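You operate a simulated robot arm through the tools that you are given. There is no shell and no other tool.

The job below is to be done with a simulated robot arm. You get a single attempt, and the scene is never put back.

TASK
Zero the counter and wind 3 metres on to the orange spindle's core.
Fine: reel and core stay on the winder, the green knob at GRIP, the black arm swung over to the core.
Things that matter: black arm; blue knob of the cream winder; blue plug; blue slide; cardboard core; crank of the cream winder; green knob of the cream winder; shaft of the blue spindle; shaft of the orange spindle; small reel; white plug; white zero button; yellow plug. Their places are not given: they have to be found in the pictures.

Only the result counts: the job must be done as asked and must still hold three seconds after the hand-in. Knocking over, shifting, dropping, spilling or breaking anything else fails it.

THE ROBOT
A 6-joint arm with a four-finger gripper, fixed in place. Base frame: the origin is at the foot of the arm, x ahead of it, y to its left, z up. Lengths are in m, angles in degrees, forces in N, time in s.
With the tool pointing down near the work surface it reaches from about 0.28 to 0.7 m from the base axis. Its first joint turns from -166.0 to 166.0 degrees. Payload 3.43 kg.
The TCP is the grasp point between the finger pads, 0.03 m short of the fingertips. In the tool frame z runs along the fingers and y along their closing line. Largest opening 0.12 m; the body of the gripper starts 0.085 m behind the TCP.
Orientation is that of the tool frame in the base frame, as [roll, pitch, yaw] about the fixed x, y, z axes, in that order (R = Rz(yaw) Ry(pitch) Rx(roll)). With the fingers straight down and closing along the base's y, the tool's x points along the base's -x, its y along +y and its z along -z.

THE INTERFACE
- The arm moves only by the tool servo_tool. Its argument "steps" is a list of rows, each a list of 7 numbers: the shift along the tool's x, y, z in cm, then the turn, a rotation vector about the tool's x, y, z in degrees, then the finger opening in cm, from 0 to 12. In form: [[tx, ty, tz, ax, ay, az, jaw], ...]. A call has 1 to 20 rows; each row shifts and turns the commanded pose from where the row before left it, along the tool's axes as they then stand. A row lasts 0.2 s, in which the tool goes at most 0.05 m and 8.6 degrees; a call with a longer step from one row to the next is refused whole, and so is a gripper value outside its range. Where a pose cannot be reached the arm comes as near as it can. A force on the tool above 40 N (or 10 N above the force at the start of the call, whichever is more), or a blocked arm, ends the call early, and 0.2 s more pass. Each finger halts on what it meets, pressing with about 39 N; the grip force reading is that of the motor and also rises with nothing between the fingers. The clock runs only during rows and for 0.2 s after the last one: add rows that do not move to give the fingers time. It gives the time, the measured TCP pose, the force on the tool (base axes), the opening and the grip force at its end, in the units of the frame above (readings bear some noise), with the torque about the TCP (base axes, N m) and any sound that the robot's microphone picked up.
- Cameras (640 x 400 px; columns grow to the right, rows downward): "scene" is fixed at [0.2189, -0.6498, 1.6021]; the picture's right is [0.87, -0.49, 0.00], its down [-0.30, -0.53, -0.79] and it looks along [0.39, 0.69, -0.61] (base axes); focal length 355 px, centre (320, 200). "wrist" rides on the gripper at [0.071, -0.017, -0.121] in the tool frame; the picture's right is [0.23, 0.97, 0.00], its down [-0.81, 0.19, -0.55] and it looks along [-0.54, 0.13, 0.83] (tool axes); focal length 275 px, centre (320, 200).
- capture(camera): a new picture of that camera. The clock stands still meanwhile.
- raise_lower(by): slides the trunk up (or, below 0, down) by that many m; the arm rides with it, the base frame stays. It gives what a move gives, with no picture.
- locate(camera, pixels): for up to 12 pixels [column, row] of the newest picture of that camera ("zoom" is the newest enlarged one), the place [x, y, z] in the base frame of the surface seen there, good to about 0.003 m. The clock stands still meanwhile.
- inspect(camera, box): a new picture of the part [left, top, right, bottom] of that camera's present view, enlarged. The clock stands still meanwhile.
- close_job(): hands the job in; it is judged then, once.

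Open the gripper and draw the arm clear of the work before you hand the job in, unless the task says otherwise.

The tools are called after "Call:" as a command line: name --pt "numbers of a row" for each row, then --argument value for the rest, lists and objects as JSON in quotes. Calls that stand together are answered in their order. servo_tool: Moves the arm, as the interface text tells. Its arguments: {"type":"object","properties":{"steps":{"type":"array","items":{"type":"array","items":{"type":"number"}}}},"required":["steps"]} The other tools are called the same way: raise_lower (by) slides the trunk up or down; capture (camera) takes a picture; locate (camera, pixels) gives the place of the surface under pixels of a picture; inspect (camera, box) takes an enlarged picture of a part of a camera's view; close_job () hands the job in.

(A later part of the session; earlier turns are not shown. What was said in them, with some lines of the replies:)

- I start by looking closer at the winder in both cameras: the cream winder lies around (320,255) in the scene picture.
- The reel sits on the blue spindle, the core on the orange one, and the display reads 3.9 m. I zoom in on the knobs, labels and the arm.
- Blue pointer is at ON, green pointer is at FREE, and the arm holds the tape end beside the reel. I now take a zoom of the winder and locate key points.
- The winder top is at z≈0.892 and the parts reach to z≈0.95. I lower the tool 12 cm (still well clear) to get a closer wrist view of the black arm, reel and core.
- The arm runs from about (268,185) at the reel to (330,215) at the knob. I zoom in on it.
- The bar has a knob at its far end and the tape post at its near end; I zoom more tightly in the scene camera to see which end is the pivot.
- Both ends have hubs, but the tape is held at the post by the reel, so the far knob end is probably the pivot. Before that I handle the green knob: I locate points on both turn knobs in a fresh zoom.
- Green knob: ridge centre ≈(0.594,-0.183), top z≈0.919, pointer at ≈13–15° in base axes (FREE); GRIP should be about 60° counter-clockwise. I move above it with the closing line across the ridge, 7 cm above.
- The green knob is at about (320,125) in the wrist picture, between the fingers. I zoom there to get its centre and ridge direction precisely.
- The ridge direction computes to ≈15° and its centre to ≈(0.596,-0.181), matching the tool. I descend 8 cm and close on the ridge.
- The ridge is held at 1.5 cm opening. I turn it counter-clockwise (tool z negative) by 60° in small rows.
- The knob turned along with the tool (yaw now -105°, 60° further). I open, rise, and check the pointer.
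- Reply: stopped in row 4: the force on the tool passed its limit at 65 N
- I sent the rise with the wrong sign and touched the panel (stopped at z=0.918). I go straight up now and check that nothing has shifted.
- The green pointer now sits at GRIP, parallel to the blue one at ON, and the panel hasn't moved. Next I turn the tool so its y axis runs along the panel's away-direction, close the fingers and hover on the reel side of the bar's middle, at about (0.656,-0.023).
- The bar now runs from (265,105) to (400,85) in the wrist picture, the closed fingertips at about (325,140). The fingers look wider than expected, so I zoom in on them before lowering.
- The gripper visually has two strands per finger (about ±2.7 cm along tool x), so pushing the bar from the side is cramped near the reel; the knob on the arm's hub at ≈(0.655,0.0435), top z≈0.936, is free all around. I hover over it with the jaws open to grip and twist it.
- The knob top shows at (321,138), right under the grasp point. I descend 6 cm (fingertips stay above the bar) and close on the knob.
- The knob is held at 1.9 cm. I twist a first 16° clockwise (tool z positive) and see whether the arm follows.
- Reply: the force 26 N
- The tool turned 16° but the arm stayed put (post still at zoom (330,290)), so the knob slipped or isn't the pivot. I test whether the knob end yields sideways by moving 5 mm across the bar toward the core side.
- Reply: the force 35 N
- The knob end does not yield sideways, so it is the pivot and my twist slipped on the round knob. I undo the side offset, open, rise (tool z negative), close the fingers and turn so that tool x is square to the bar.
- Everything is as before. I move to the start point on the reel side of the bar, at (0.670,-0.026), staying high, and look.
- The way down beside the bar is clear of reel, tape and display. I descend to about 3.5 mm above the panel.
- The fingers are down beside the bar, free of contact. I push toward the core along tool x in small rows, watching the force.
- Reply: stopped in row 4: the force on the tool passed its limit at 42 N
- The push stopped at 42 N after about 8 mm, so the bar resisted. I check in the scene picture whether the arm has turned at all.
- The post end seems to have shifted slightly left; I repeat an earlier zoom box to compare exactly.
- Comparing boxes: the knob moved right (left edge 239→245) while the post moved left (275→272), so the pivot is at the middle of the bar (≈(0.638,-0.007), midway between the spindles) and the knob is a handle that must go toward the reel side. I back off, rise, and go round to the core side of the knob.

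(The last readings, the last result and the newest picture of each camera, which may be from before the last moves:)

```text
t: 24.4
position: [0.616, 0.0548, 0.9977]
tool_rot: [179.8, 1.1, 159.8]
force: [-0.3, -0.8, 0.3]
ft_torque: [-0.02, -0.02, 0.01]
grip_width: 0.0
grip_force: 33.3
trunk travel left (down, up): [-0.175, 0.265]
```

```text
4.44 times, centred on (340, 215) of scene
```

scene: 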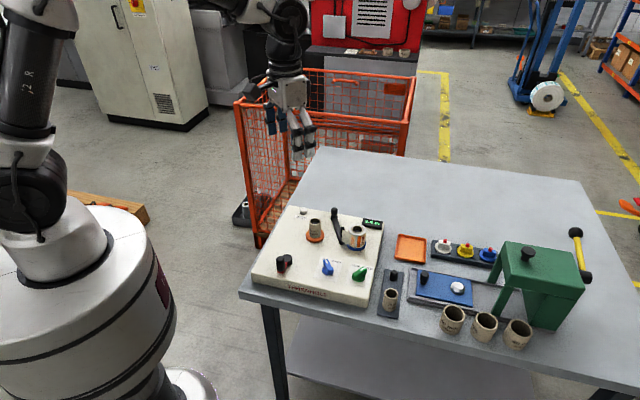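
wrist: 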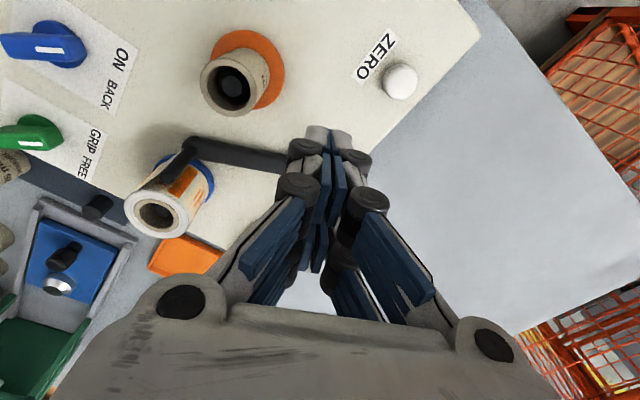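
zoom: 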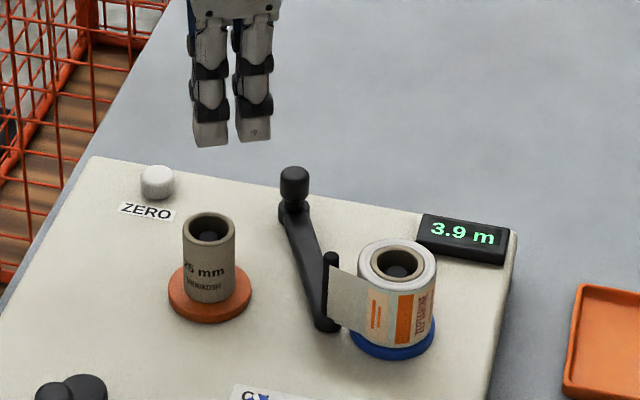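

The tool picked up a 1.1° tilt from the stop, which I correct while descending beside the knob (tips at z≈0.915, on its core side).

Call:
servo_tool --pt "0 0.2 2.5 0.2 1.1 0 0" --pt "0 0 2.5 0 0 0 0" --pt "0 0 0.2 0 0 0 0" --pt "0 0 0 0 0 0 0"

Call:
inspect --camera "scene" --box '[280, 170, 400, 260]'

Call:
inspect --camera "wrist" --box '[190, 40, 510, 240]'

```text
t: 25.4
position: [0.6185, 0.0569, 0.9458]
tool_rot: [180.0, 0.0, 159.7]
force: [0.1, 0.6, -0.3]
ft_torque: [0.03, -0.02, -0.01]
grip_width: 0.0
grip_force: 33.7
trunk travel left (down, up): [-0.175, 0.265]
```

```text
4.44 times, centred on (340, 215) of scene
```

zoom: 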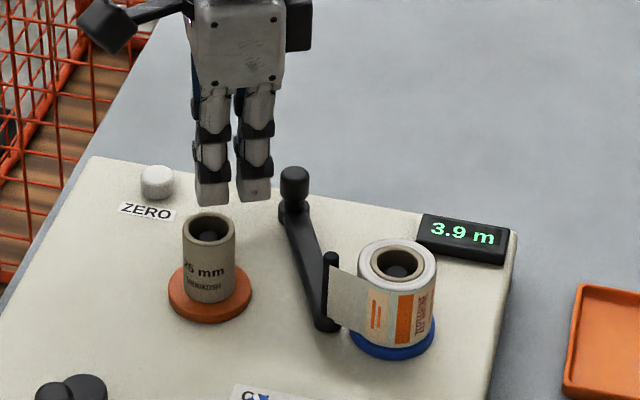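

```text
2.00 times, centred on (350, 140) of wrist
```

zoom: 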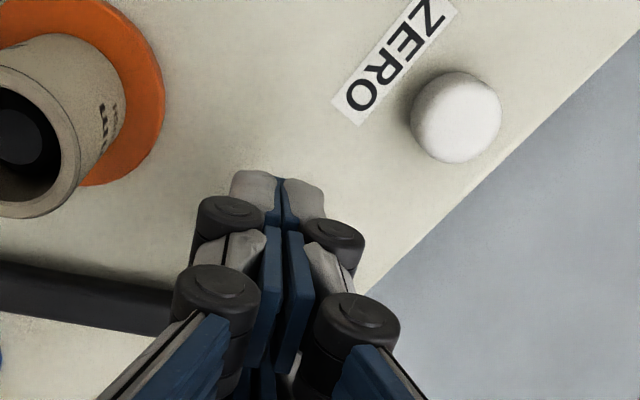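

The fingers stand next to the knob with a small gap. I sweep on an arc about the bar's middle, pushing the knob toward the reel side, first 24°.

Call:
servo_tool --pt "-0.3 0.2 0 0 0 3 0" --pt "-0.3 0.2 0 0 0 3 0" --pt "-0.3 0.2 0 0 0 3 0" --pt "-0.3 0.2 0 0 0 3 0" --pt "-0.593 0.392 0 0 0 6 0" --pt "-0.593 0.392 0 0 0 6 0" --pt "0 0 0 0 0 0 0"

Call:
inspect --camera "scene" --box '[280, 170, 400, 260]'

```text
t: 27.0
position: [0.6465, 0.0597, 0.9454]
tool_rot: [179.9, 0.1, 135.8]
force: [0.1, -0.3, 0.4]
ft_torque: [-0.01, 0.0, -0.01]
grip_width: 0.0
grip_force: 33.1
trunk travel left (down, up): [-0.175, 0.265]
```

```text
4.44 times, centred on (340, 215) of scene
```

zoom: 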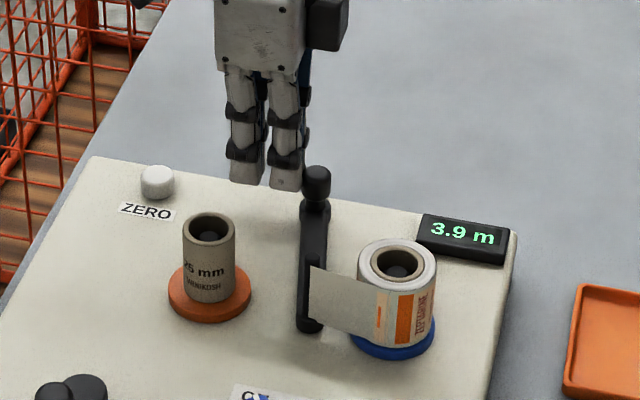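

The arm swings freely about its middle now, the tape stretching out with the post. I continue the arc by another 24°.

Call:
servo_tool --pt "-0.593 0.392 0 0 0 6 0" --pt "-0.593 0.392 0 0 0 6 0" --pt "-0.593 0.392 0 0 0 6 0" --pt "-0.593 0.392 0 0 0 6 0" --pt "0 0 0 0 0 0 0"

Call:
inspect --camera "scene" --box '[280, 170, 400, 260]'

```text
t: 28.2
position: [0.6725, 0.0496, 0.9456]
tool_rot: [179.9, 0.0, 111.8]
force: [0.6, 0.3, -0.1]
ft_torque: [0.01, 0.03, 0.02]
grip_width: 0.0001
grip_force: 33.3
trunk travel left (down, up): [-0.175, 0.265]
```

```text
4.44 times, centred on (340, 215) of scene
```

zoom: 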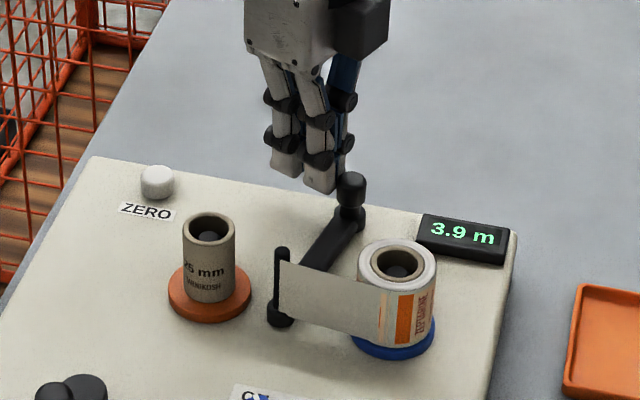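

The post is now at (280,300), still short of the core. I keep going in 6° rows until it stops.

Call:
servo_tool --pt "-0.593 0.392 0 0 0 6 0" --pt "-0.593 0.392 0 0 0 6 0" --pt "0 0 0 0 0 0 0"

Call:
inspect --camera "scene" --box '[280, 170, 400, 260]'

```text
t: 29.0
position: [0.6843, 0.0412, 0.9462]
tool_rot: [180.0, 0.0, 99.8]
force: [-0.9, -0.2, -0.6]
ft_torque: [-0.01, 0.03, 0.04]
grip_width: 0.0
grip_force: 33.0
trunk travel left (down, up): [-0.175, 0.265]
```

```text
4.44 times, centred on (340, 215) of scene
```

zoom: 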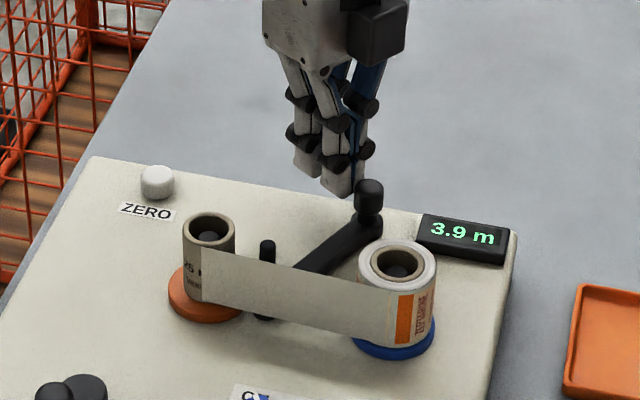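

The tape has jumped over: it now spans from the core to the reel, and the post stands beside the core at (267,250). I push a few more degrees gently to find the arm's stop.

Call:
servo_tool --pt "-0.3 0.2 0 0 0 3 0" --pt "-0.3 0.2 0 0 0 3 0" --pt "0 0 0 0 0 0 0"

Call:
inspect --camera "scene" --box '[280, 170, 400, 260]'

```text
t: 29.8
position: [0.6869, 0.0408, 0.946]
tool_rot: [179.9, 0.0, 94.0]
force: [-9.5, 22.0, 0.9]
ft_torque: [0.56, 0.2, -0.03]
grip_width: 0.0003
grip_force: 33.4
trunk travel left (down, up): [-0.175, 0.265]
```

```text
4.44 times, centred on (340, 215) of scene
```

zoom: 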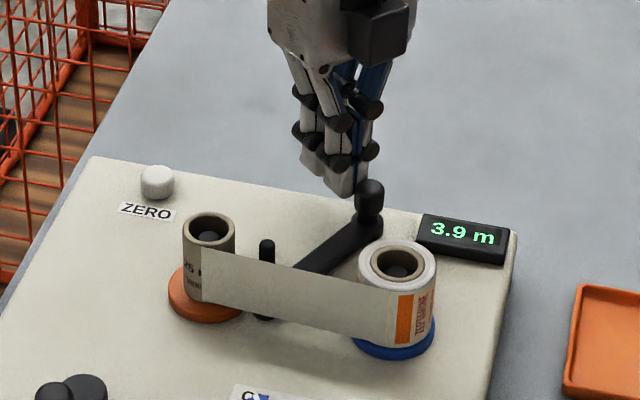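

The arm is against its stop (22 N) with the tape on the core. I back off the knob, rise clear, and turn back toward the nominal orientation, then look at the whole winder.

Call:
servo_tool --pt "0.6 -0.2 0 0 0 0 0" --pt "1 0 0 0 0 0 0" --pt "0 0 -4 0 0 0 0" --pt "0 0 -4 0 0 0 0" --pt "0 0 0 0 0 -8.6 0" --pt "0 0 0 0 0 -8.6 0" --pt "0 0 0 0 0 -8.6 0" --pt "0 0 0 0 0 -8.6 0" --pt "0 0 0 0 0 -8.6 0" --pt "0 0 0 0 0 -8.6 0" --pt "0 0 0 0 0 -8.6 0" --pt "0 0 0 0 0 -8.6 0" --pt "0 0 0 0 0 -8.6 0" --pt "0 0 0 0 0 -8.6 0" --pt "0 0 0 0 0 0 0"

Call:
inspect --camera "scene" --box '[260, 180, 400, 285]'

```text
t: 33.0
position: [0.685, 0.0515, 1.0264]
tool_rot: [179.9, 0.1, -180.0]
force: [0.2, -0.3, -0.1]
ft_torque: [-0.02, 0.01, 0.01]
grip_width: 0.0
grip_force: 33.3
trunk travel left (down, up): [-0.175, 0.265]
```

```text
3.81 times, centred on (330, 232) of scene
```

zoom: 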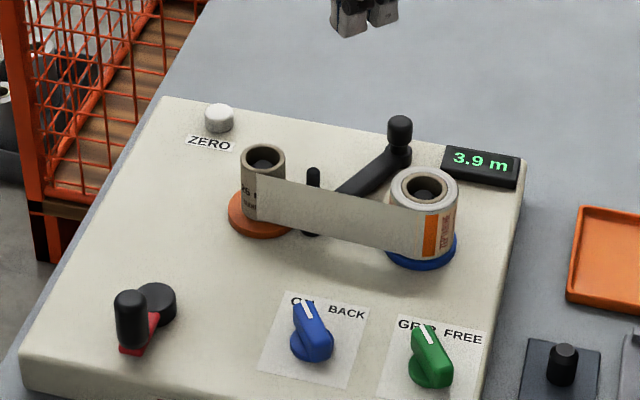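

Arm, tape, reel and core are all in place; blue at ON, green at GRIP. I move over the zero button at ≈(0.591,0.1185), with one fingertip strand above it.

Call:
servo_tool --pt "2.733 2.233 0 0 0 0 0" --pt "2.733 2.233 0 0 0 0 0" --pt "2.733 2.233 0 0 0 0 0" --pt "0 0 3 0 0 0 0" --pt "0 0 3 0 0 0 0" --pt "0 0 0 0 0 0 0"

Call:
inspect --camera "wrist" --box '[190, 40, 510, 240]'

Call:
inspect --camera "scene" --box '[260, 170, 356, 230]'

```text
t: 34.4
position: [0.6053, 0.1195, 0.9664]
tool_rot: [-179.9, 0.1, 179.8]
force: [-0.1, 0.2, -0.2]
ft_torque: [-0.02, -0.02, -0.02]
grip_width: 0.0
grip_force: 32.8
trunk travel left (down, up): [-0.175, 0.265]
```

```text
2.00 times, centred on (350, 140) of wrist
```

zoom: 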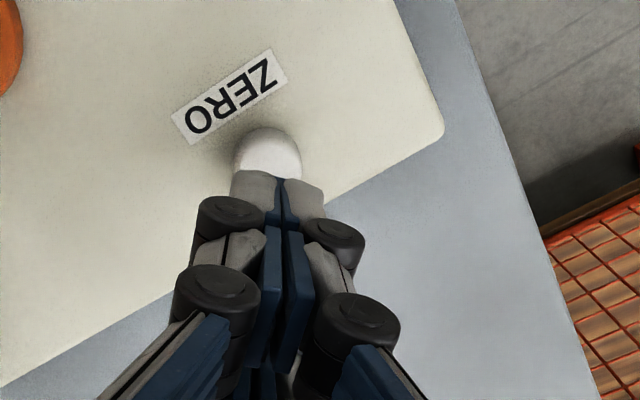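

```text
6.67 times, centred on (308, 200) of scene
```

zoom: 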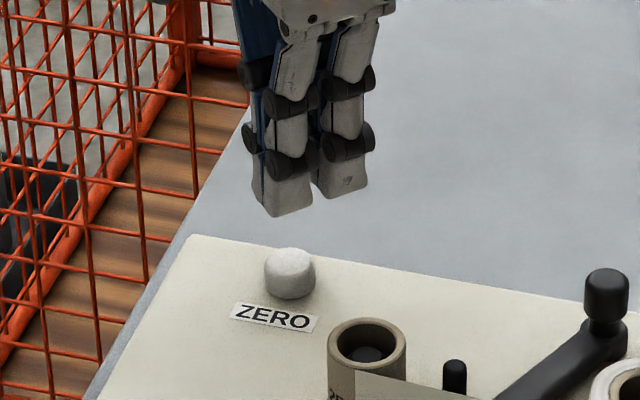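

The button lies right under the fingertips. I descend to just above it and press a few millimetres in small rows.

Call:
servo_tool --pt "0.15 0 1.5 0 0 0 0" --pt "0 0 1.2 0 0 0 0" --pt "0 0 0.3 0 0 0 0" --pt "0 0 0.3 0 0 0 0" --pt "0 0 0.3 0 0 0 0"

Call:
inspect --camera "scene" --box '[260, 180, 400, 285]'

```text
t: 35.6
position: [0.603, 0.1189, 0.9303]
tool_rot: [180.0, 0.0, 179.9]
force: [-0.3, 0.3, 0.2]
ft_torque: [-0.01, 0.0, 0.01]
grip_width: 0.0
grip_force: 33.4
trunk travel left (down, up): [-0.175, 0.265]
```

```text
3.81 times, centred on (330, 232) of scene
```

zoom: 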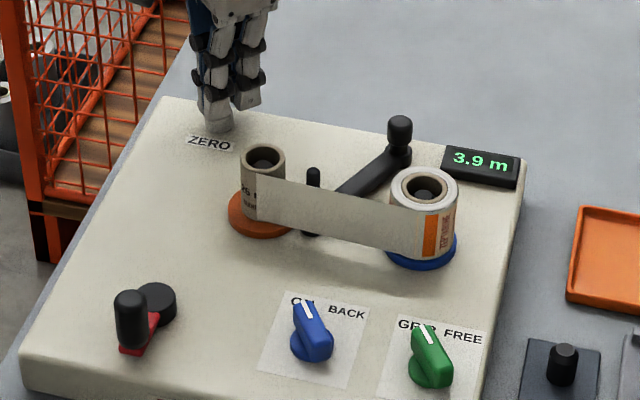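

No force yet at tip z≈0.900. I look closer at the tip and button.

Call:
inspect --camera "wrist" --box '[240, 90, 400, 190]'

Call:
inspect --camera "scene" --box '[288, 190, 336, 220]'

```text
4.00 times, centred on (320, 140) of wrist
```

zoom: 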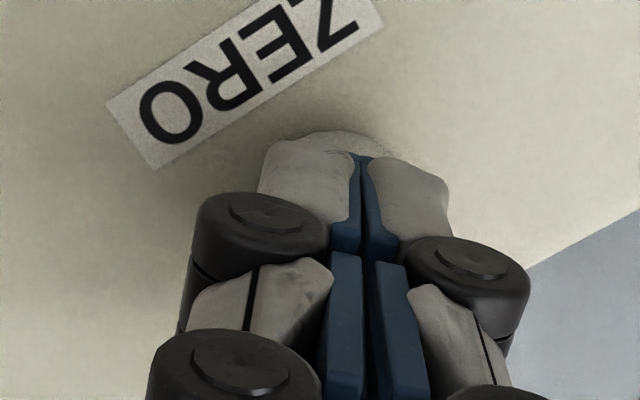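

```text
13.33 times, centred on (312, 205) of scene
```

zoom: 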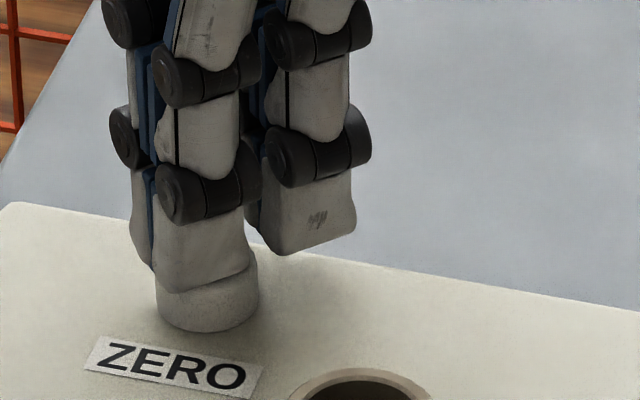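

The tip is visually right at the button's top. I press further in 2 mm rows, watching the force and the display.

Call:
servo_tool --pt "0 0 0.2 0 0 0 0" --pt "0 0 0.2 0 0 0 0"

Call:
inspect --camera "scene" --box '[288, 190, 400, 260]'

```text
t: 36.2
position: [0.6026, 0.1203, 0.9265]
tool_rot: [180.0, 0.1, 179.9]
force: [-0.2, 0.2, 1.7]
ft_torque: [0.02, 0.02, -0.03]
grip_width: 0.0062
grip_force: 33.4
trunk travel left (down, up): [-0.175, 0.265]
```

```text
5.71 times, centred on (344, 225) of scene
```

zoom: 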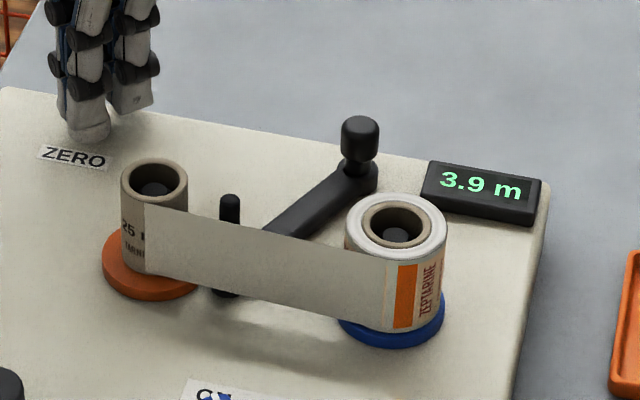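

The button is wedging the closed fingers apart (opening 0.6 cm) because it is on the seam between them. I lift 1 cm, shift 7 mm sideways so one fingertip covers its centre, and press again.

Call:
servo_tool --pt "0 0 -1.2 0 0 0 0" --pt "0 -0.75 0 0 0 0 0" --pt "0 0 0 0 0 0 0" --pt "0 0 0.6 0 0 0 0" --pt "0 0 0.3 0 0 0 0" --pt "0 0 0.3 0 0 0 0"

Call:
inspect --camera "scene" --box '[288, 190, 400, 260]'

Call:
inspect --camera "wrist" --box '[240, 90, 400, 190]'

```text
t: 37.6
position: [0.6023, 0.1109, 0.926]
tool_rot: [-179.9, 0.1, 179.8]
force: [-0.7, 0.2, -0.1]
ft_torque: [-0.01, 0.03, 0.01]
grip_width: 0.0002
grip_force: 33.4
trunk travel left (down, up): [-0.175, 0.265]
```

```text
5.71 times, centred on (344, 225) of scene
```

zoom: 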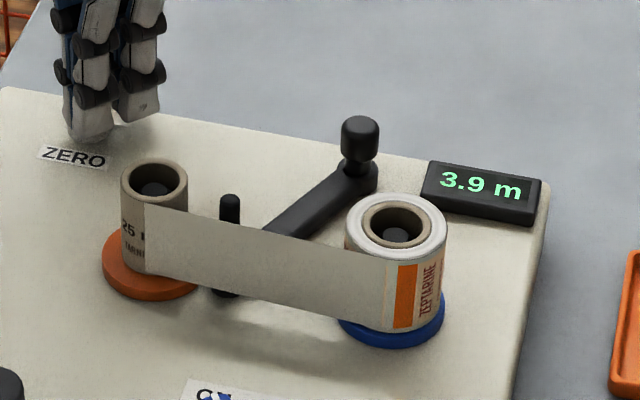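

```text
4.00 times, centred on (320, 140) of wrist
```

zoom: 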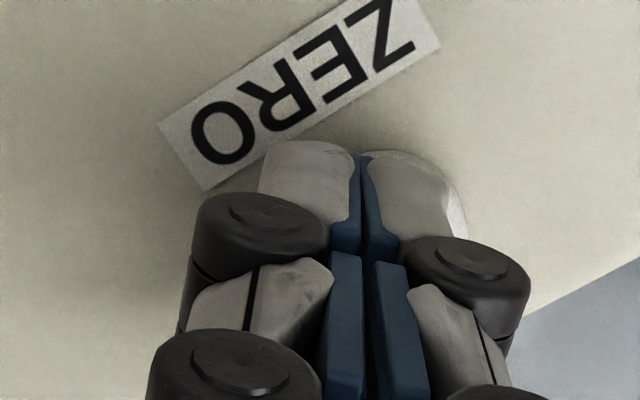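

Still no force; the right fingertip is over the button now (it shows behind it at zoom (450,200)). I press on in 1.5 mm rows.

Call:
servo_tool --pt "0 0 0.15 0 0 0 0" --pt "0 0 0.15 0 0 0 0"

Call:
inspect --camera "scene" --box '[288, 190, 400, 260]'

Call:
inspect --camera "scene" --box '[288, 190, 336, 220]'

```text
t: 38.2
position: [0.6024, 0.1109, 0.9241]
tool_rot: [-180.0, 0.2, 179.8]
force: [-0.7, -0.6, 2.2]
ft_torque: [0.02, 0.0, 0.01]
grip_width: 0.0001
grip_force: 33.5
trunk travel left (down, up): [-0.175, 0.265]
heard: click
```

```text
5.71 times, centred on (344, 225) of scene
```

zoom: 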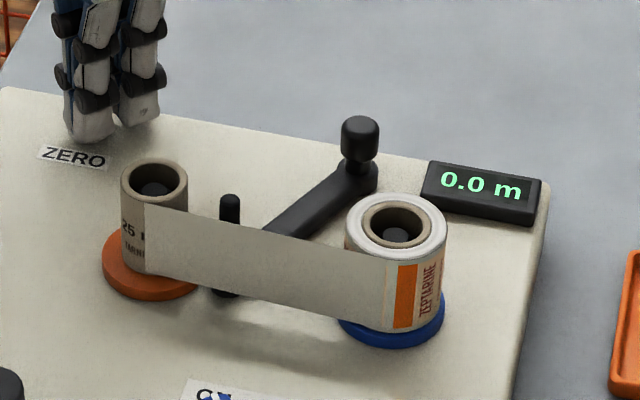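

```text
13.33 times, centred on (312, 205) of scene
```

zoom: 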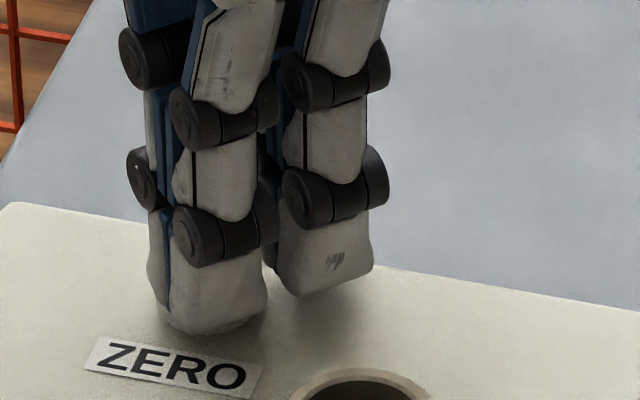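

Click heard and the display reads 0.0 m. I rise and go over to the crank knob at ≈(0.433,-0.068), opening the jaws to 6 cm.

Call:
servo_tool --pt "0 0 -4.5 0 0 0 0" --pt "0 0 -4.5 0 0 0 0" --pt "2.823 -2.982 0 0 0 0 0" --pt "2.823 -2.982 0 0 0 0 0" --pt "2.823 -2.982 0 0 0 0 1" --pt "2.823 -2.982 0 0 0 0 3" --pt "2.823 -2.982 0 0 0 0 5" --pt "2.823 -2.982 0 0 0 0 6" --pt "0 0 0 0 0 0 6"

Call:
capture --camera "wrist"

Call:
inspect --camera "scene" --box '[260, 180, 400, 285]'

```text
t: 40.2
position: [0.4324, -0.0669, 1.0123]
tool_rot: [179.9, 0.1, 179.8]
force: [-0.4, -0.8, 0.5]
ft_torque: [0.03, 0.01, 0.0]
grip_width: 0.0598
grip_force: 0.0
trunk travel left (down, up): [-0.175, 0.265]
```

```text
taken
```

wrist: 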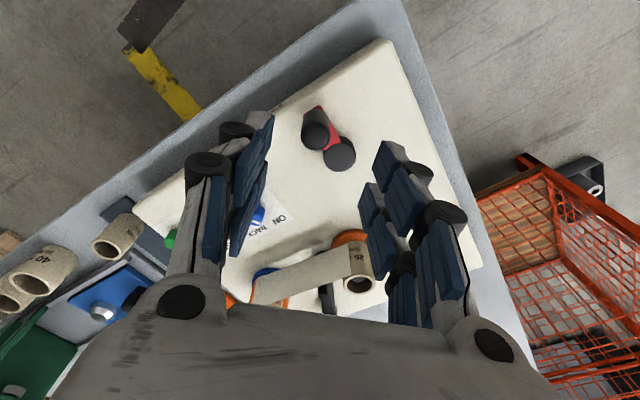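

```text
3.81 times, centred on (330, 232) of scene
```

zoom: 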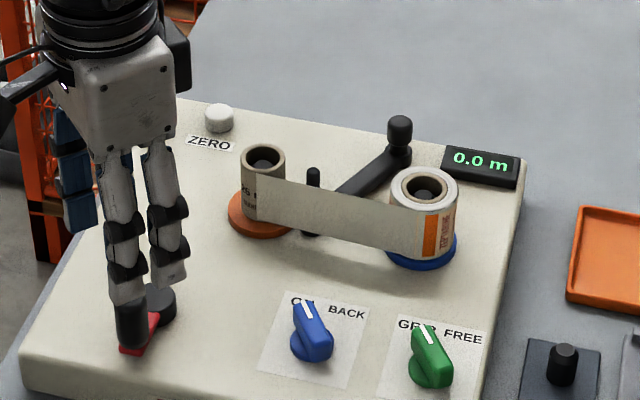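

The display stays at 0.0 m. The crank knob shows around (317,135); I zoom in to compute knob and hub centres.

Call:
inspect --camera "wrist" --box '[280, 90, 376, 190]'

Call:
locate --camera "wrist" --pixels '[[317, 138], [316, 132], [340, 158], [341, 154], [333, 141], [318, 112], [311, 115]]'

```text
4.00 times, centred on (328, 140) of wrist
```

zoom: 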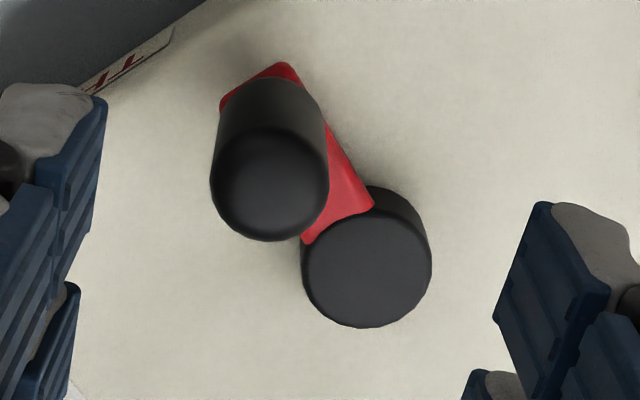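

```text
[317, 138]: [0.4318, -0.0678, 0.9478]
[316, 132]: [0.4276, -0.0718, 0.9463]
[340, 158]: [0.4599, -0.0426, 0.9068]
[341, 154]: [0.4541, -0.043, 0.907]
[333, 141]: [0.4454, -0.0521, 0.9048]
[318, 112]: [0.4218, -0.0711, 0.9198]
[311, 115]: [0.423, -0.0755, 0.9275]
```

Knob centre ≈(0.4305,-0.0695), hub ≈(0.460,-0.042), crank radius ≈0.040 m. I descend over the knob (tips at z≈0.918, above hub and red arm) and close on it.

Call:
servo_tool --pt "0.19 -0.26 3 0 0 0 6" --pt "0 0 2.5 0 0 0 6" --pt "0 0 0.9 0 0 0 5" --pt "0 0 0 0 0 0 3" --pt "0 0 0 0 0 0 1.8" --pt "0 0 0 0 0 0 1.8" --pt "0 0 0 0 0 0 1.8"

Call:
inspect --camera "scene" --box '[260, 180, 400, 285]'

```text
t: 41.8
position: [0.4313, -0.0701, 0.9489]
tool_rot: [-180.0, 0.0, 179.9]
force: [-0.4, -2.4, -3.5]
ft_torque: [-0.06, -0.03, 0.02]
grip_width: 0.0198
grip_force: 35.1
trunk travel left (down, up): [-0.175, 0.265]
```

```text
3.81 times, centred on (330, 232) of scene
```

zoom: 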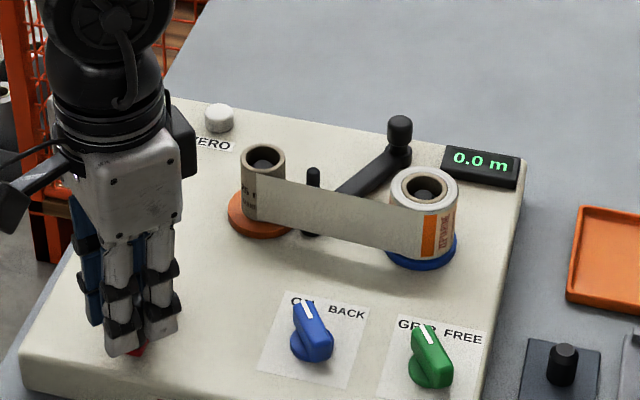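

The knob is gripped at 2.0 cm. I try a first 30° clockwise (seen from above), keeping the tool's orientation, and watch force and display.

Call:
servo_tool --pt "0.43 0.55 0 0 0 0 1.8" --pt "0.33 0.61 0 0 0 0 1.8" --pt "0.22 0.67 0 0 0 0 1.8"

Call:
inspect --camera "scene" --box '[260, 180, 400, 285]'

```text
t: 42.6
position: [0.421, -0.0512, 0.9498]
tool_rot: [-179.9, 0.0, 179.7]
force: [-4.0, -0.5, -10.3]
ft_torque: [-0.19, -0.31, 0.0]
grip_width: 0.0196
grip_force: 44.7
trunk travel left (down, up): [-0.175, 0.265]
```

```text
3.81 times, centred on (330, 232) of scene
```

zoom: 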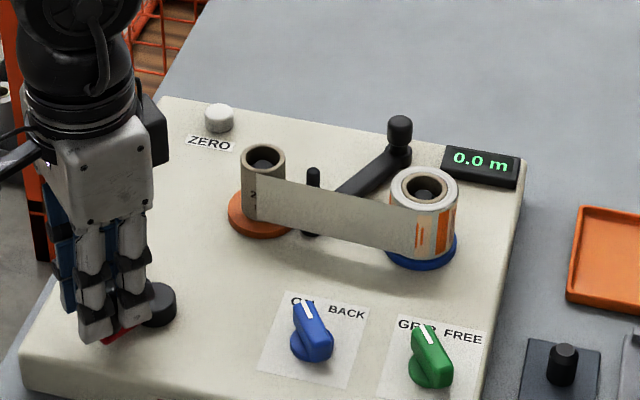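

The crank turned 30° with low force. I zoom on core, reel and display to see which way the tape is moving.

Call:
inspect --camera "scene" --box '[288, 190, 400, 260]'

Call:
inspect --camera "scene" --box '[370, 215, 394, 230]'

```text
5.71 times, centred on (344, 225) of scene
```

zoom: 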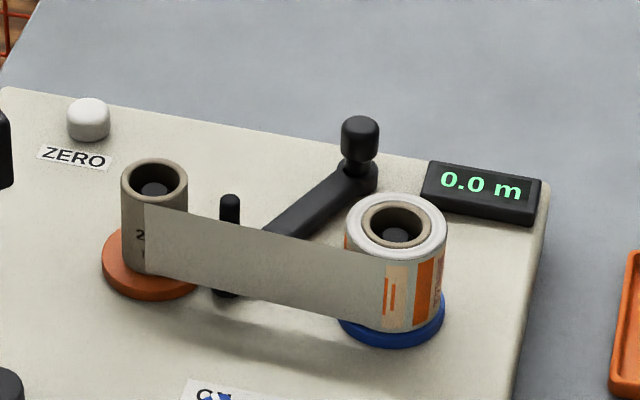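

```text
16.00 times, centred on (382, 222) of scene
```

zoom: 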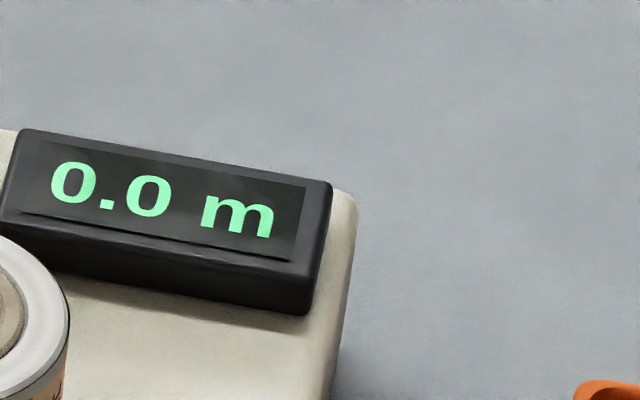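

Turning clockwise moved the core's near surface to the right (the text "25 mm" slid under the tape), i.e. toward paying out, and the counter still reads 0.0. I go back 30° to the start angle and check before trying the other direction.

Call:
servo_tool --pt "-0.22 -0.67 0 0 0 0 1.8" --pt "-0.33 -0.61 0 0 0 0 1.8" --pt "-0.43 -0.55 0 0 0 0 1.8"

Call:
inspect --camera "scene" --box '[288, 190, 400, 260]'

```text
t: 43.4
position: [0.4304, -0.0709, 0.9474]
tool_rot: [-180.0, 0.1, 180.0]
force: [-3.9, -4.8, -5.2]
ft_torque: [0.01, 0.87, -0.01]
grip_width: 0.0195
grip_force: 44.6
trunk travel left (down, up): [-0.175, 0.265]
```

```text
5.71 times, centred on (344, 225) of scene
```

zoom: 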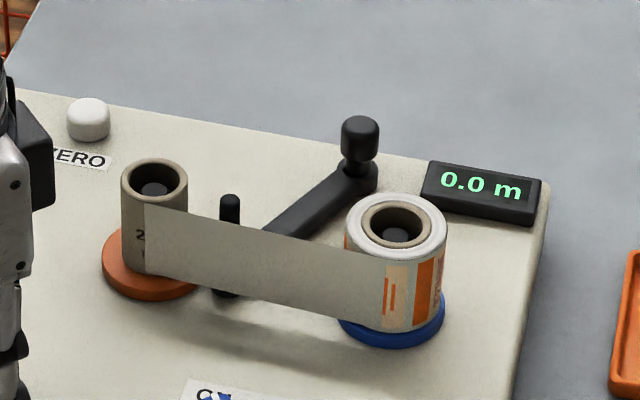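

The core did not turn back, so the crank drives one way only (clockwise) and free-wheels in reverse. I crank 120° clockwise and check the counter.

Call:
servo_tool --pt "0.613 0.849 0 0 0 0 1.8" --pt "0.371 0.978 0 0 0 0 1.8" --pt "0.106 1.042 0 0 0 0 1.8" --pt "-0.167 1.033 0 0 0 0 1.8" --pt "-0.429 0.955 0 0 0 0 1.8" --pt "-0.662 0.811 0 0 0 0 1.8" --pt "-0.849 0.613 0 0 0 0 1.8" --pt "-0.978 0.371 0 0 0 0 1.8"

Call:
inspect --camera "scene" --box '[260, 180, 400, 285]'

```text
t: 45.2
position: [0.4522, -0.0026, 0.9486]
tool_rot: [180.0, 0.1, 179.8]
force: [-0.5, 3.4, -17.9]
ft_torque: [0.07, 0.94, 0.01]
grip_width: 0.0196
grip_force: 45.1
trunk travel left (down, up): [-0.175, 0.265]
```

```text
3.81 times, centred on (330, 232) of scene
```

zoom: 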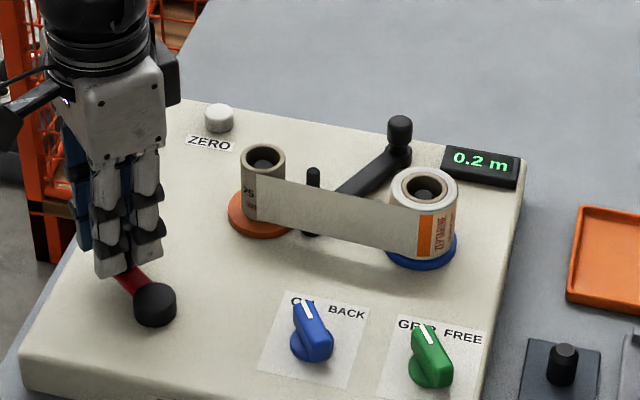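

The counter reads 0.2 m after about 150° of driven turning, so clockwise winds on at roughly 0.5 m per turn. I continue with one full turn in 30° rows.

Call:
servo_tool --pt "-2.075 -0.061 0 0 0 0 1.8" --pt "-1.766 -1.091 0 0 0 0 1.8" --pt "-0.984 -1.827 0 0 0 0 1.8" --pt "0.061 -2.075 0 0 0 0 1.8" --pt "1.091 -1.766 0 0 0 0 1.8" --pt "1.827 -0.984 0 0 0 0 1.8" --pt "2.075 0.061 0 0 0 0 1.8" --pt "1.766 1.091 0 0 0 0 1.8" --pt "0.984 1.827 0 0 0 0 1.8" --pt "-0.061 2.075 0 0 0 0 1.8" --pt "-1.091 1.766 0 0 0 0 1.8" --pt "-1.827 0.984 0 0 0 0 1.8"

Call:
inspect --camera "scene" --box '[260, 180, 400, 285]'

```text
t: 47.8
position: [0.4515, -0.0021, 0.9494]
tool_rot: [180.0, 0.1, 179.9]
force: [-1.6, 7.9, -27.5]
ft_torque: [0.23, 0.39, 0.0]
grip_width: 0.0194
grip_force: 45.2
trunk travel left (down, up): [-0.175, 0.265]
```

```text
3.81 times, centred on (330, 232) of scene
```

zoom: 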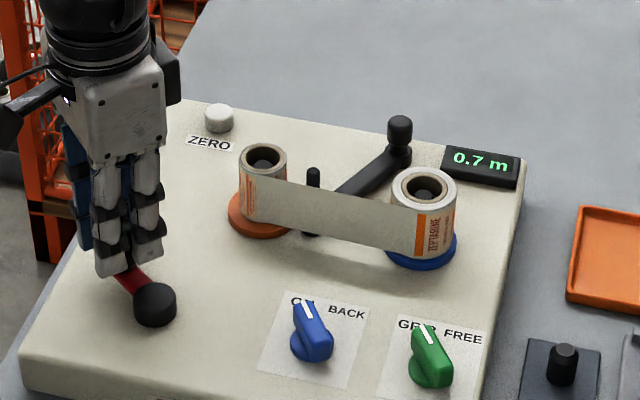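

0.7 m after ≈510° fits 0.5 m per turn. The vertical force has crept to -27 N, so I open slightly and re-grip to relieve it.

Call:
servo_tool --pt "0 0 0 0 0 0 2.8" --pt "0 0 0 0 0 0 2.8" --pt "0 0 0 0 0 0 1.8" --pt "0 0 0 0 0 0 1.8"

Call:
capture --camera "wrist"

```text
t: 48.8
position: [0.451, -0.0042, 0.9508]
tool_rot: [-180.0, 0.0, 179.9]
force: [-1.0, 4.5, 2.1]
ft_torque: [0.12, 0.03, 0.0]
grip_width: 0.0205
grip_force: 2.3
trunk travel left (down, up): [-0.175, 0.265]
```

```text
taken
```

wrist: 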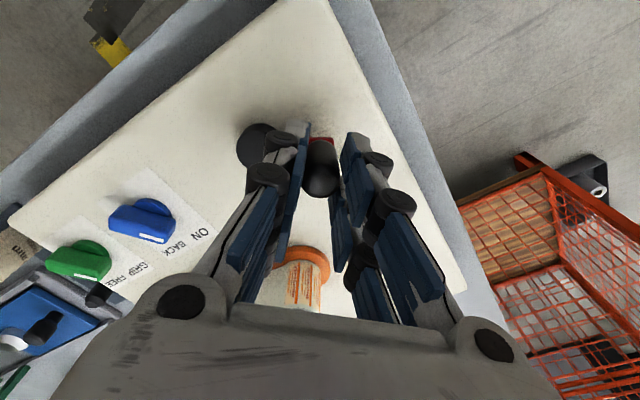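

The force is relieved (2 N). I wind another full turn and re-grip at its end.

Call:
servo_tool --pt "0 0 0 0 0 0 1.8" --pt "-2.075 -0.061 0 0 0 0 1.8" --pt "-1.766 -1.091 0 0 0 0 1.8" --pt "-0.984 -1.827 0 0 0 0 1.8" --pt "0.061 -2.075 0 0 0 0 1.8" --pt "1.091 -1.766 0 0 0 0 1.8" --pt "1.827 -0.984 0 0 0 0 1.8" --pt "2.075 0.061 0 0 0 0 1.8" --pt "1.766 1.091 0 0 0 0 1.8" --pt "0.984 1.827 0 0 0 0 1.8" --pt "-0.061 2.075 0 0 0 0 1.8" --pt "-1.091 1.766 0 0 0 0 1.8" --pt "-1.827 0.984 0 0 0 0 1.8" --pt "0 0 0 0 0 0 2.8" --pt "0 0 0 0 0 0 2.8" --pt "0 0 0 0 0 0 1.8" --pt "0 0 0 0 0 0 1.8" --pt "0 0 0 0 0 0 1.8"

Call:
inspect --camera "scene" --box '[260, 180, 400, 285]'

```text
t: 52.6
position: [0.4523, -0.0022, 0.949]
tool_rot: [-180.0, 0.1, 179.8]
force: [0.2, -3.5, -3.5]
ft_torque: [-0.04, -0.24, -0.02]
grip_width: 0.0192
grip_force: 42.5
trunk travel left (down, up): [-0.175, 0.265]
```

```text
3.81 times, centred on (330, 232) of scene
```

zoom: 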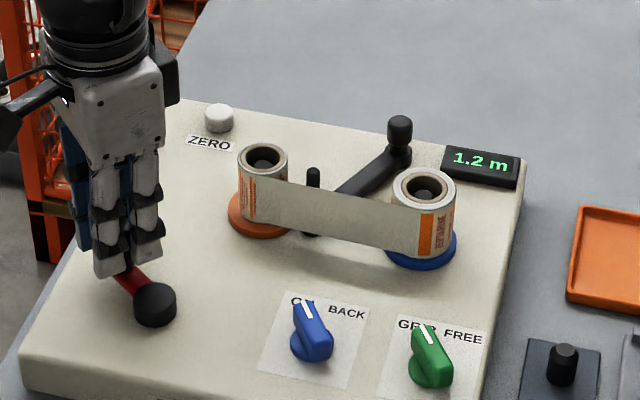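

1.2 m, as predicted, and the force is low. I wind the next full turn.

Call:
servo_tool --pt "-2.075 -0.061 0 0 0 0 1.8" --pt "-1.766 -1.091 0 0 0 0 1.8" --pt "-0.984 -1.827 0 0 0 0 1.8" --pt "0.061 -2.075 0 0 0 0 1.8" --pt "1.091 -1.766 0 0 0 0 1.8" --pt "1.827 -0.984 0 0 0 0 1.8" --pt "2.075 0.061 0 0 0 0 1.8" --pt "1.766 1.091 0 0 0 0 1.8" --pt "0.984 1.827 0 0 0 0 1.8" --pt "-0.061 2.075 0 0 0 0 1.8" --pt "-1.091 1.766 0 0 0 0 1.8" --pt "-1.827 0.984 0 0 0 0 1.8" --pt "0 0 0 0 0 0 2.8" --pt "0 0 0 0 0 0 2.8" --pt "0 0 0 0 0 0 1.8" --pt "0 0 0 0 0 0 1.8" --pt "0 0 0 0 0 0 1.8"

Call:
inspect --camera "scene" --box '[260, 180, 400, 285]'

```text
t: 56.2
position: [0.4522, -0.0027, 0.9489]
tool_rot: [179.9, 0.1, 179.9]
force: [0.6, 0.0, -0.5]
ft_torque: [-0.01, -0.26, 0.02]
grip_width: 0.0196
grip_force: 42.7
trunk travel left (down, up): [-0.175, 0.265]
```

```text
3.81 times, centred on (330, 232) of scene
```

zoom: 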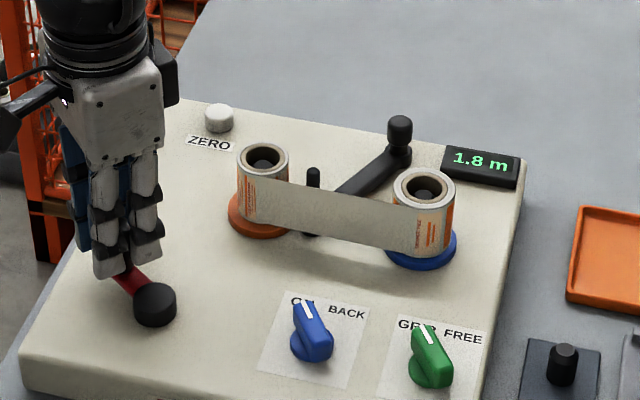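

1.8 m now: the gain per turn is growing a little as the roll thickens. I wind one more full turn (expecting about 2.3 m).

Call:
servo_tool --pt "-2.075 -0.061 0 0 0 0 1.8" --pt "-1.766 -1.091 0 0 0 0 1.8" --pt "-0.984 -1.827 0 0 0 0 1.8" --pt "0.061 -2.075 0 0 0 0 1.8" --pt "1.091 -1.766 0 0 0 0 1.8" --pt "1.827 -0.984 0 0 0 0 1.8" --pt "2.075 0.061 0 0 0 0 1.8" --pt "1.766 1.091 0 0 0 0 1.8" --pt "0.984 1.827 0 0 0 0 1.8" --pt "-0.061 2.075 0 0 0 0 1.8" --pt "-1.091 1.766 0 0 0 0 1.8" --pt "-1.827 0.984 0 0 0 0 1.8" --pt "0 0 0 0 0 0 2.8" --pt "0 0 0 0 0 0 2.8" --pt "0 0 0 0 0 0 1.8" --pt "0 0 0 0 0 0 1.8" --pt "0 0 0 0 0 0 1.8"

Call:
inspect --camera "scene" --box '[260, 180, 400, 285]'

```text
t: 59.8
position: [0.4509, -0.0046, 0.9493]
tool_rot: [180.0, 0.1, 179.9]
force: [-1.1, 4.6, -1.2]
ft_torque: [0.08, 0.06, 0.04]
grip_width: 0.0205
grip_force: 2.2
trunk travel left (down, up): [-0.175, 0.265]
```

```text
3.81 times, centred on (330, 232) of scene
```

zoom: 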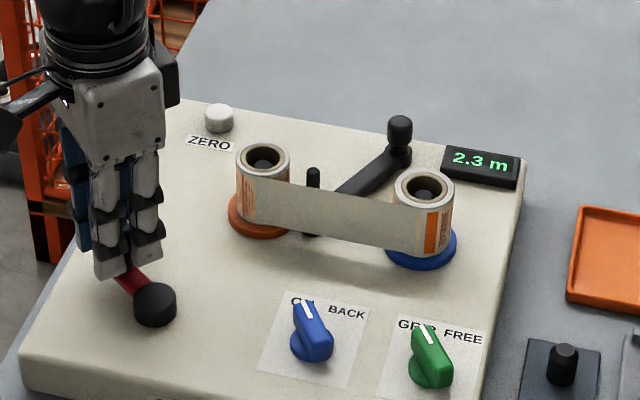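

2.3 m. I wind 300° more (expecting ≈2.75 m) and then approach 3.0 in small steps.

Call:
servo_tool --pt "0 0 0 0 0 0 1.8" --pt "-2.075 -0.061 0 0 0 0 1.8" --pt "-1.766 -1.091 0 0 0 0 1.8" --pt "-0.984 -1.827 0 0 0 0 1.8" --pt "0.061 -2.075 0 0 0 0 1.8" --pt "1.091 -1.766 0 0 0 0 1.8" --pt "1.827 -0.984 0 0 0 0 1.8" --pt "2.075 0.061 0 0 0 0 1.8" --pt "1.766 1.091 0 0 0 0 1.8" --pt "0.984 1.827 0 0 0 0 1.8" --pt "-0.061 2.075 0 0 0 0 1.8" --pt "0 0 0 0 0 0 1.8"

Call:
inspect --camera "scene" --box '[260, 180, 400, 285]'

```text
t: 62.4
position: [0.4207, -0.0304, 0.9484]
tool_rot: [-180.0, -0.1, 179.9]
force: [-3.4, 0.7, -6.0]
ft_torque: [0.49, 0.73, 0.0]
grip_width: 0.0194
grip_force: 44.5
trunk travel left (down, up): [-0.175, 0.265]
```

```text
3.81 times, centred on (330, 232) of scene
```

zoom: 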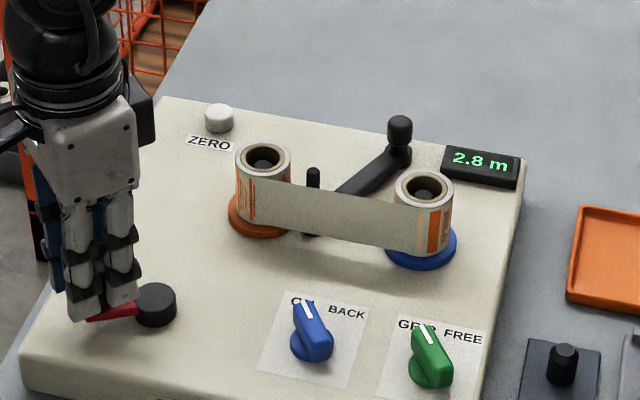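

2.8 m. Now I go in 15° steps (≈0.024 m each), reading the display after each.

Call:
servo_tool --pt "-0.429 0.955 0 0 0 0 1.8" --pt "0 0 0 0 0 0 1.8"

Call:
inspect --camera "scene" --box '[360, 205, 400, 230]'

```text
t: 63.0
position: [0.4261, -0.0195, 0.9477]
tool_rot: [180.0, 0.0, 179.9]
force: [-3.0, 2.0, -7.2]
ft_torque: [0.18, 0.4, 0.01]
grip_width: 0.0193
grip_force: 45.0
trunk travel left (down, up): [-0.175, 0.265]
```

```text
16.00 times, centred on (380, 218) of scene
```

zoom: 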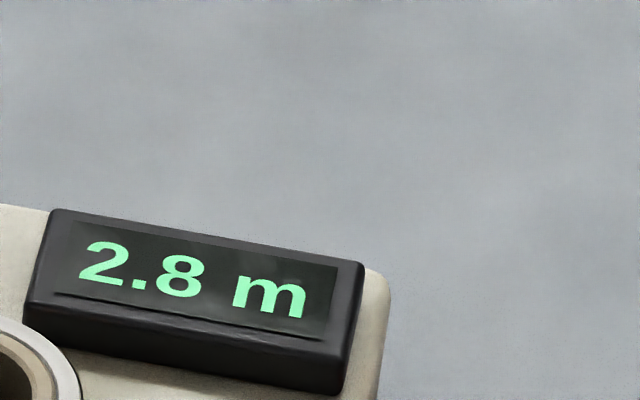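

Still 2.8 m; one more 15° step.

Call:
servo_tool --pt "-0.662 0.811 0 0 0 0 1.8" --pt "0 0 0 0 0 0 1.8"

Call:
inspect --camera "scene" --box '[360, 205, 400, 230]'

```text
t: 63.6
position: [0.4325, -0.0133, 0.9485]
tool_rot: [-179.9, 0.0, 179.7]
force: [-3.0, 2.2, -9.6]
ft_torque: [0.13, 0.49, 0.0]
grip_width: 0.019
grip_force: 44.7
trunk travel left (down, up): [-0.175, 0.265]
```

```text
16.00 times, centred on (380, 218) of scene
```

zoom: 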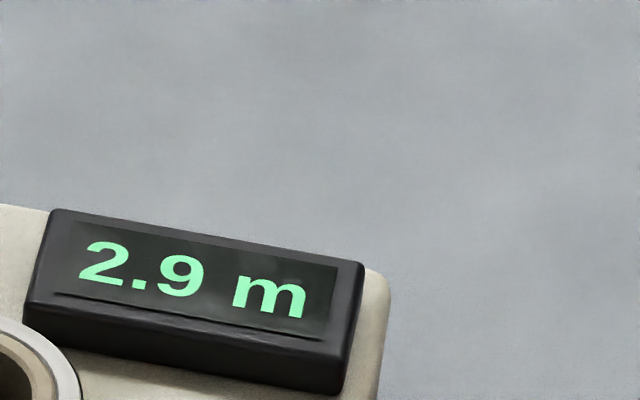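

Flipped to 2.9 between these two steps. I go on 30° (two rows) and read again.

Call:
servo_tool --pt "-0.849 0.613 0 0 0 0 1.8" --pt "-0.978 0.371 0 0 0 0 1.8" --pt "0 0 0 0 0 0 1.8"

Call:
inspect --camera "scene" --box '[360, 205, 400, 230]'

```text
t: 64.4
position: [0.4521, -0.0029, 0.949]
tool_rot: [180.0, 0.1, 179.8]
force: [-0.3, 2.9, -8.5]
ft_torque: [0.07, 0.63, 0.04]
grip_width: 0.0191
grip_force: 45.0
trunk travel left (down, up): [-0.175, 0.265]
```

```text
16.00 times, centred on (380, 218) of scene
```

zoom: 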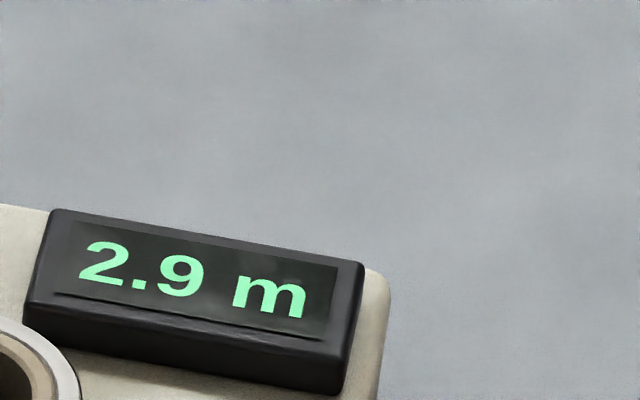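

Still 2.9 m; another 15°.

Call:
servo_tool --pt "-1.042 0.106 0 0 0 0 1.8" --pt "0 0 0 0 0 0 1.8"

Call:
inspect --camera "scene" --box '[360, 205, 400, 230]'

```text
t: 65.0
position: [0.4617, -0.0021, 0.9494]
tool_rot: [-179.9, 0.1, 179.8]
force: [0.0, 1.1, -9.3]
ft_torque: [-0.04, -0.18, -0.05]
grip_width: 0.0192
grip_force: 45.0
trunk travel left (down, up): [-0.175, 0.265]
```

```text
16.00 times, centred on (380, 218) of scene
```

zoom: 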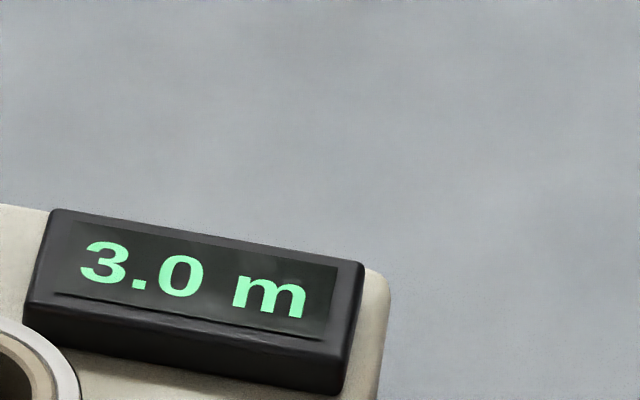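

3.0 m has just come up (flip within this 15° step). To sit safely inside the 3.0 band I add another ~20° (≈0.03 m), then read again.

Call:
servo_tool --pt "-0.682 -0.09 0 0 0 0 1.8" --pt "-0.682 -0.19 0 0 0 0 1.8" --pt "0 0 0 0 0 0 1.8"

Call:
inspect --camera "scene" --box '[260, 180, 400, 285]'

```text
t: 65.8
position: [0.4758, -0.0057, 0.9485]
tool_rot: [-179.9, 0.1, 180.0]
force: [-1.6, -4.8, -11.3]
ft_torque: [-0.22, -0.33, -0.04]
grip_width: 0.0191
grip_force: 44.5
trunk travel left (down, up): [-0.175, 0.265]
```

```text
3.81 times, centred on (330, 232) of scene
```

zoom: 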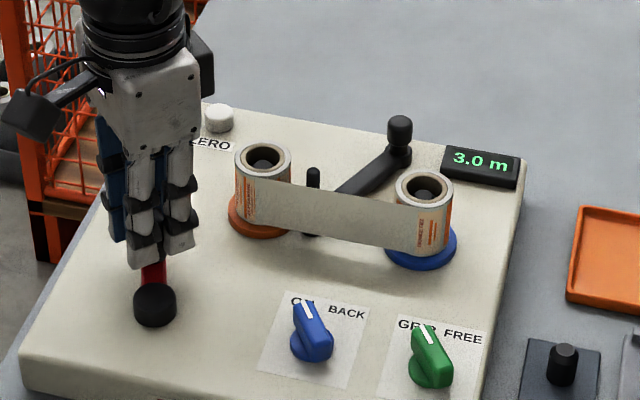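

The display shows 3.0 m and everything else is in place. I open the fingers and rise straight up off the crank knob.

Call:
servo_tool --pt "0 0 0 0 0 0 3" --pt "0 0 0 0 0 0 4.5" --pt "0 0 0 0 0 0 4.5" --pt "0 0 -3 0 0 0 4.5" --pt "0 0 -4 0 0 0 4.5" --pt "0 0 -4.5 0 0 0 5" --pt "0 0 -4.5 0 0 0 6" --pt "0 0 -4.5 0 0 0 8" --pt "0 0 -4.5 0 0 0 10" --pt "0 0 0 0 0 0 10"

Call:
inspect --camera "scene" --box '[240, 180, 400, 300]'

Call:
capture --camera "scene"

```text
t: 68.0
position: [0.4754, -0.0059, 1.1993]
tool_rot: [-180.0, 0.0, 179.7]
force: [0.2, -0.3, 1.4]
ft_torque: [-0.02, -0.01, -0.02]
grip_width: 0.1
grip_force: 0.2
trunk travel left (down, up): [-0.175, 0.265]
```

```text
3.33 times, centred on (320, 240) of scene
```

zoom: 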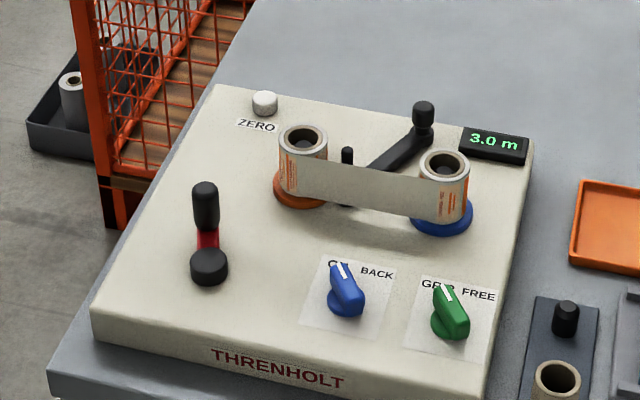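

```text
taken
```

scene: 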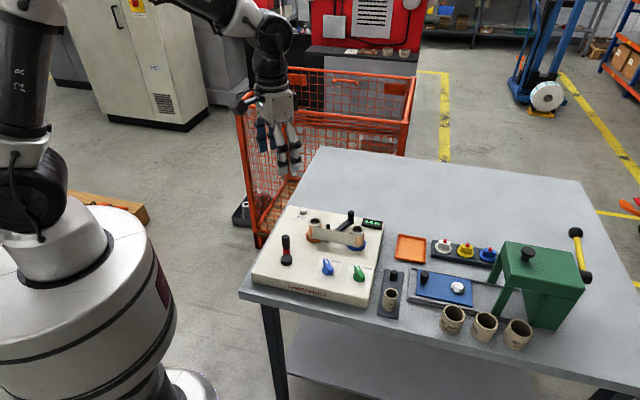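

The display holds 3.0 m, green is at GRIP, blue at ON, the black arm is over at the core, and reel and core are on the winder; the gripper is open and clear at z≈1.2. I hand the job in.

Call:
close_job

```text
The job is handed in.
```

The counter was zeroed and 3 metres are wound onto the core on the orange spindle. The display read 3.0 m when I handed the job in, and the job was accepted for judging without a verdict yet.

- **Length:** the display shows only one decimal. I stopped about 20° of crank past the point where 3.0 came up, so the true length is most likely between 2.98 and 3.04 m.
- **Winder state:** the green knob is at GRIP, the blue knob is at ON, and the black arm is swung fully to its stop beside the core. The reel and core are still on their spindles.
- **One slip:** after setting the green knob I moved the tool down instead of up and pressed the winder panel at about 65 N before the force limit stopped it. The scene picture afterwards showed nothing moved.
- **Finding the arm's pivot:** I first tried twisting its knob and pushing the bar, up to 42 N. I then worked out that it pivots at the middle of the bar; after that it swung freely.

The gripper is open and clear of the work at about z = 1.2 m.
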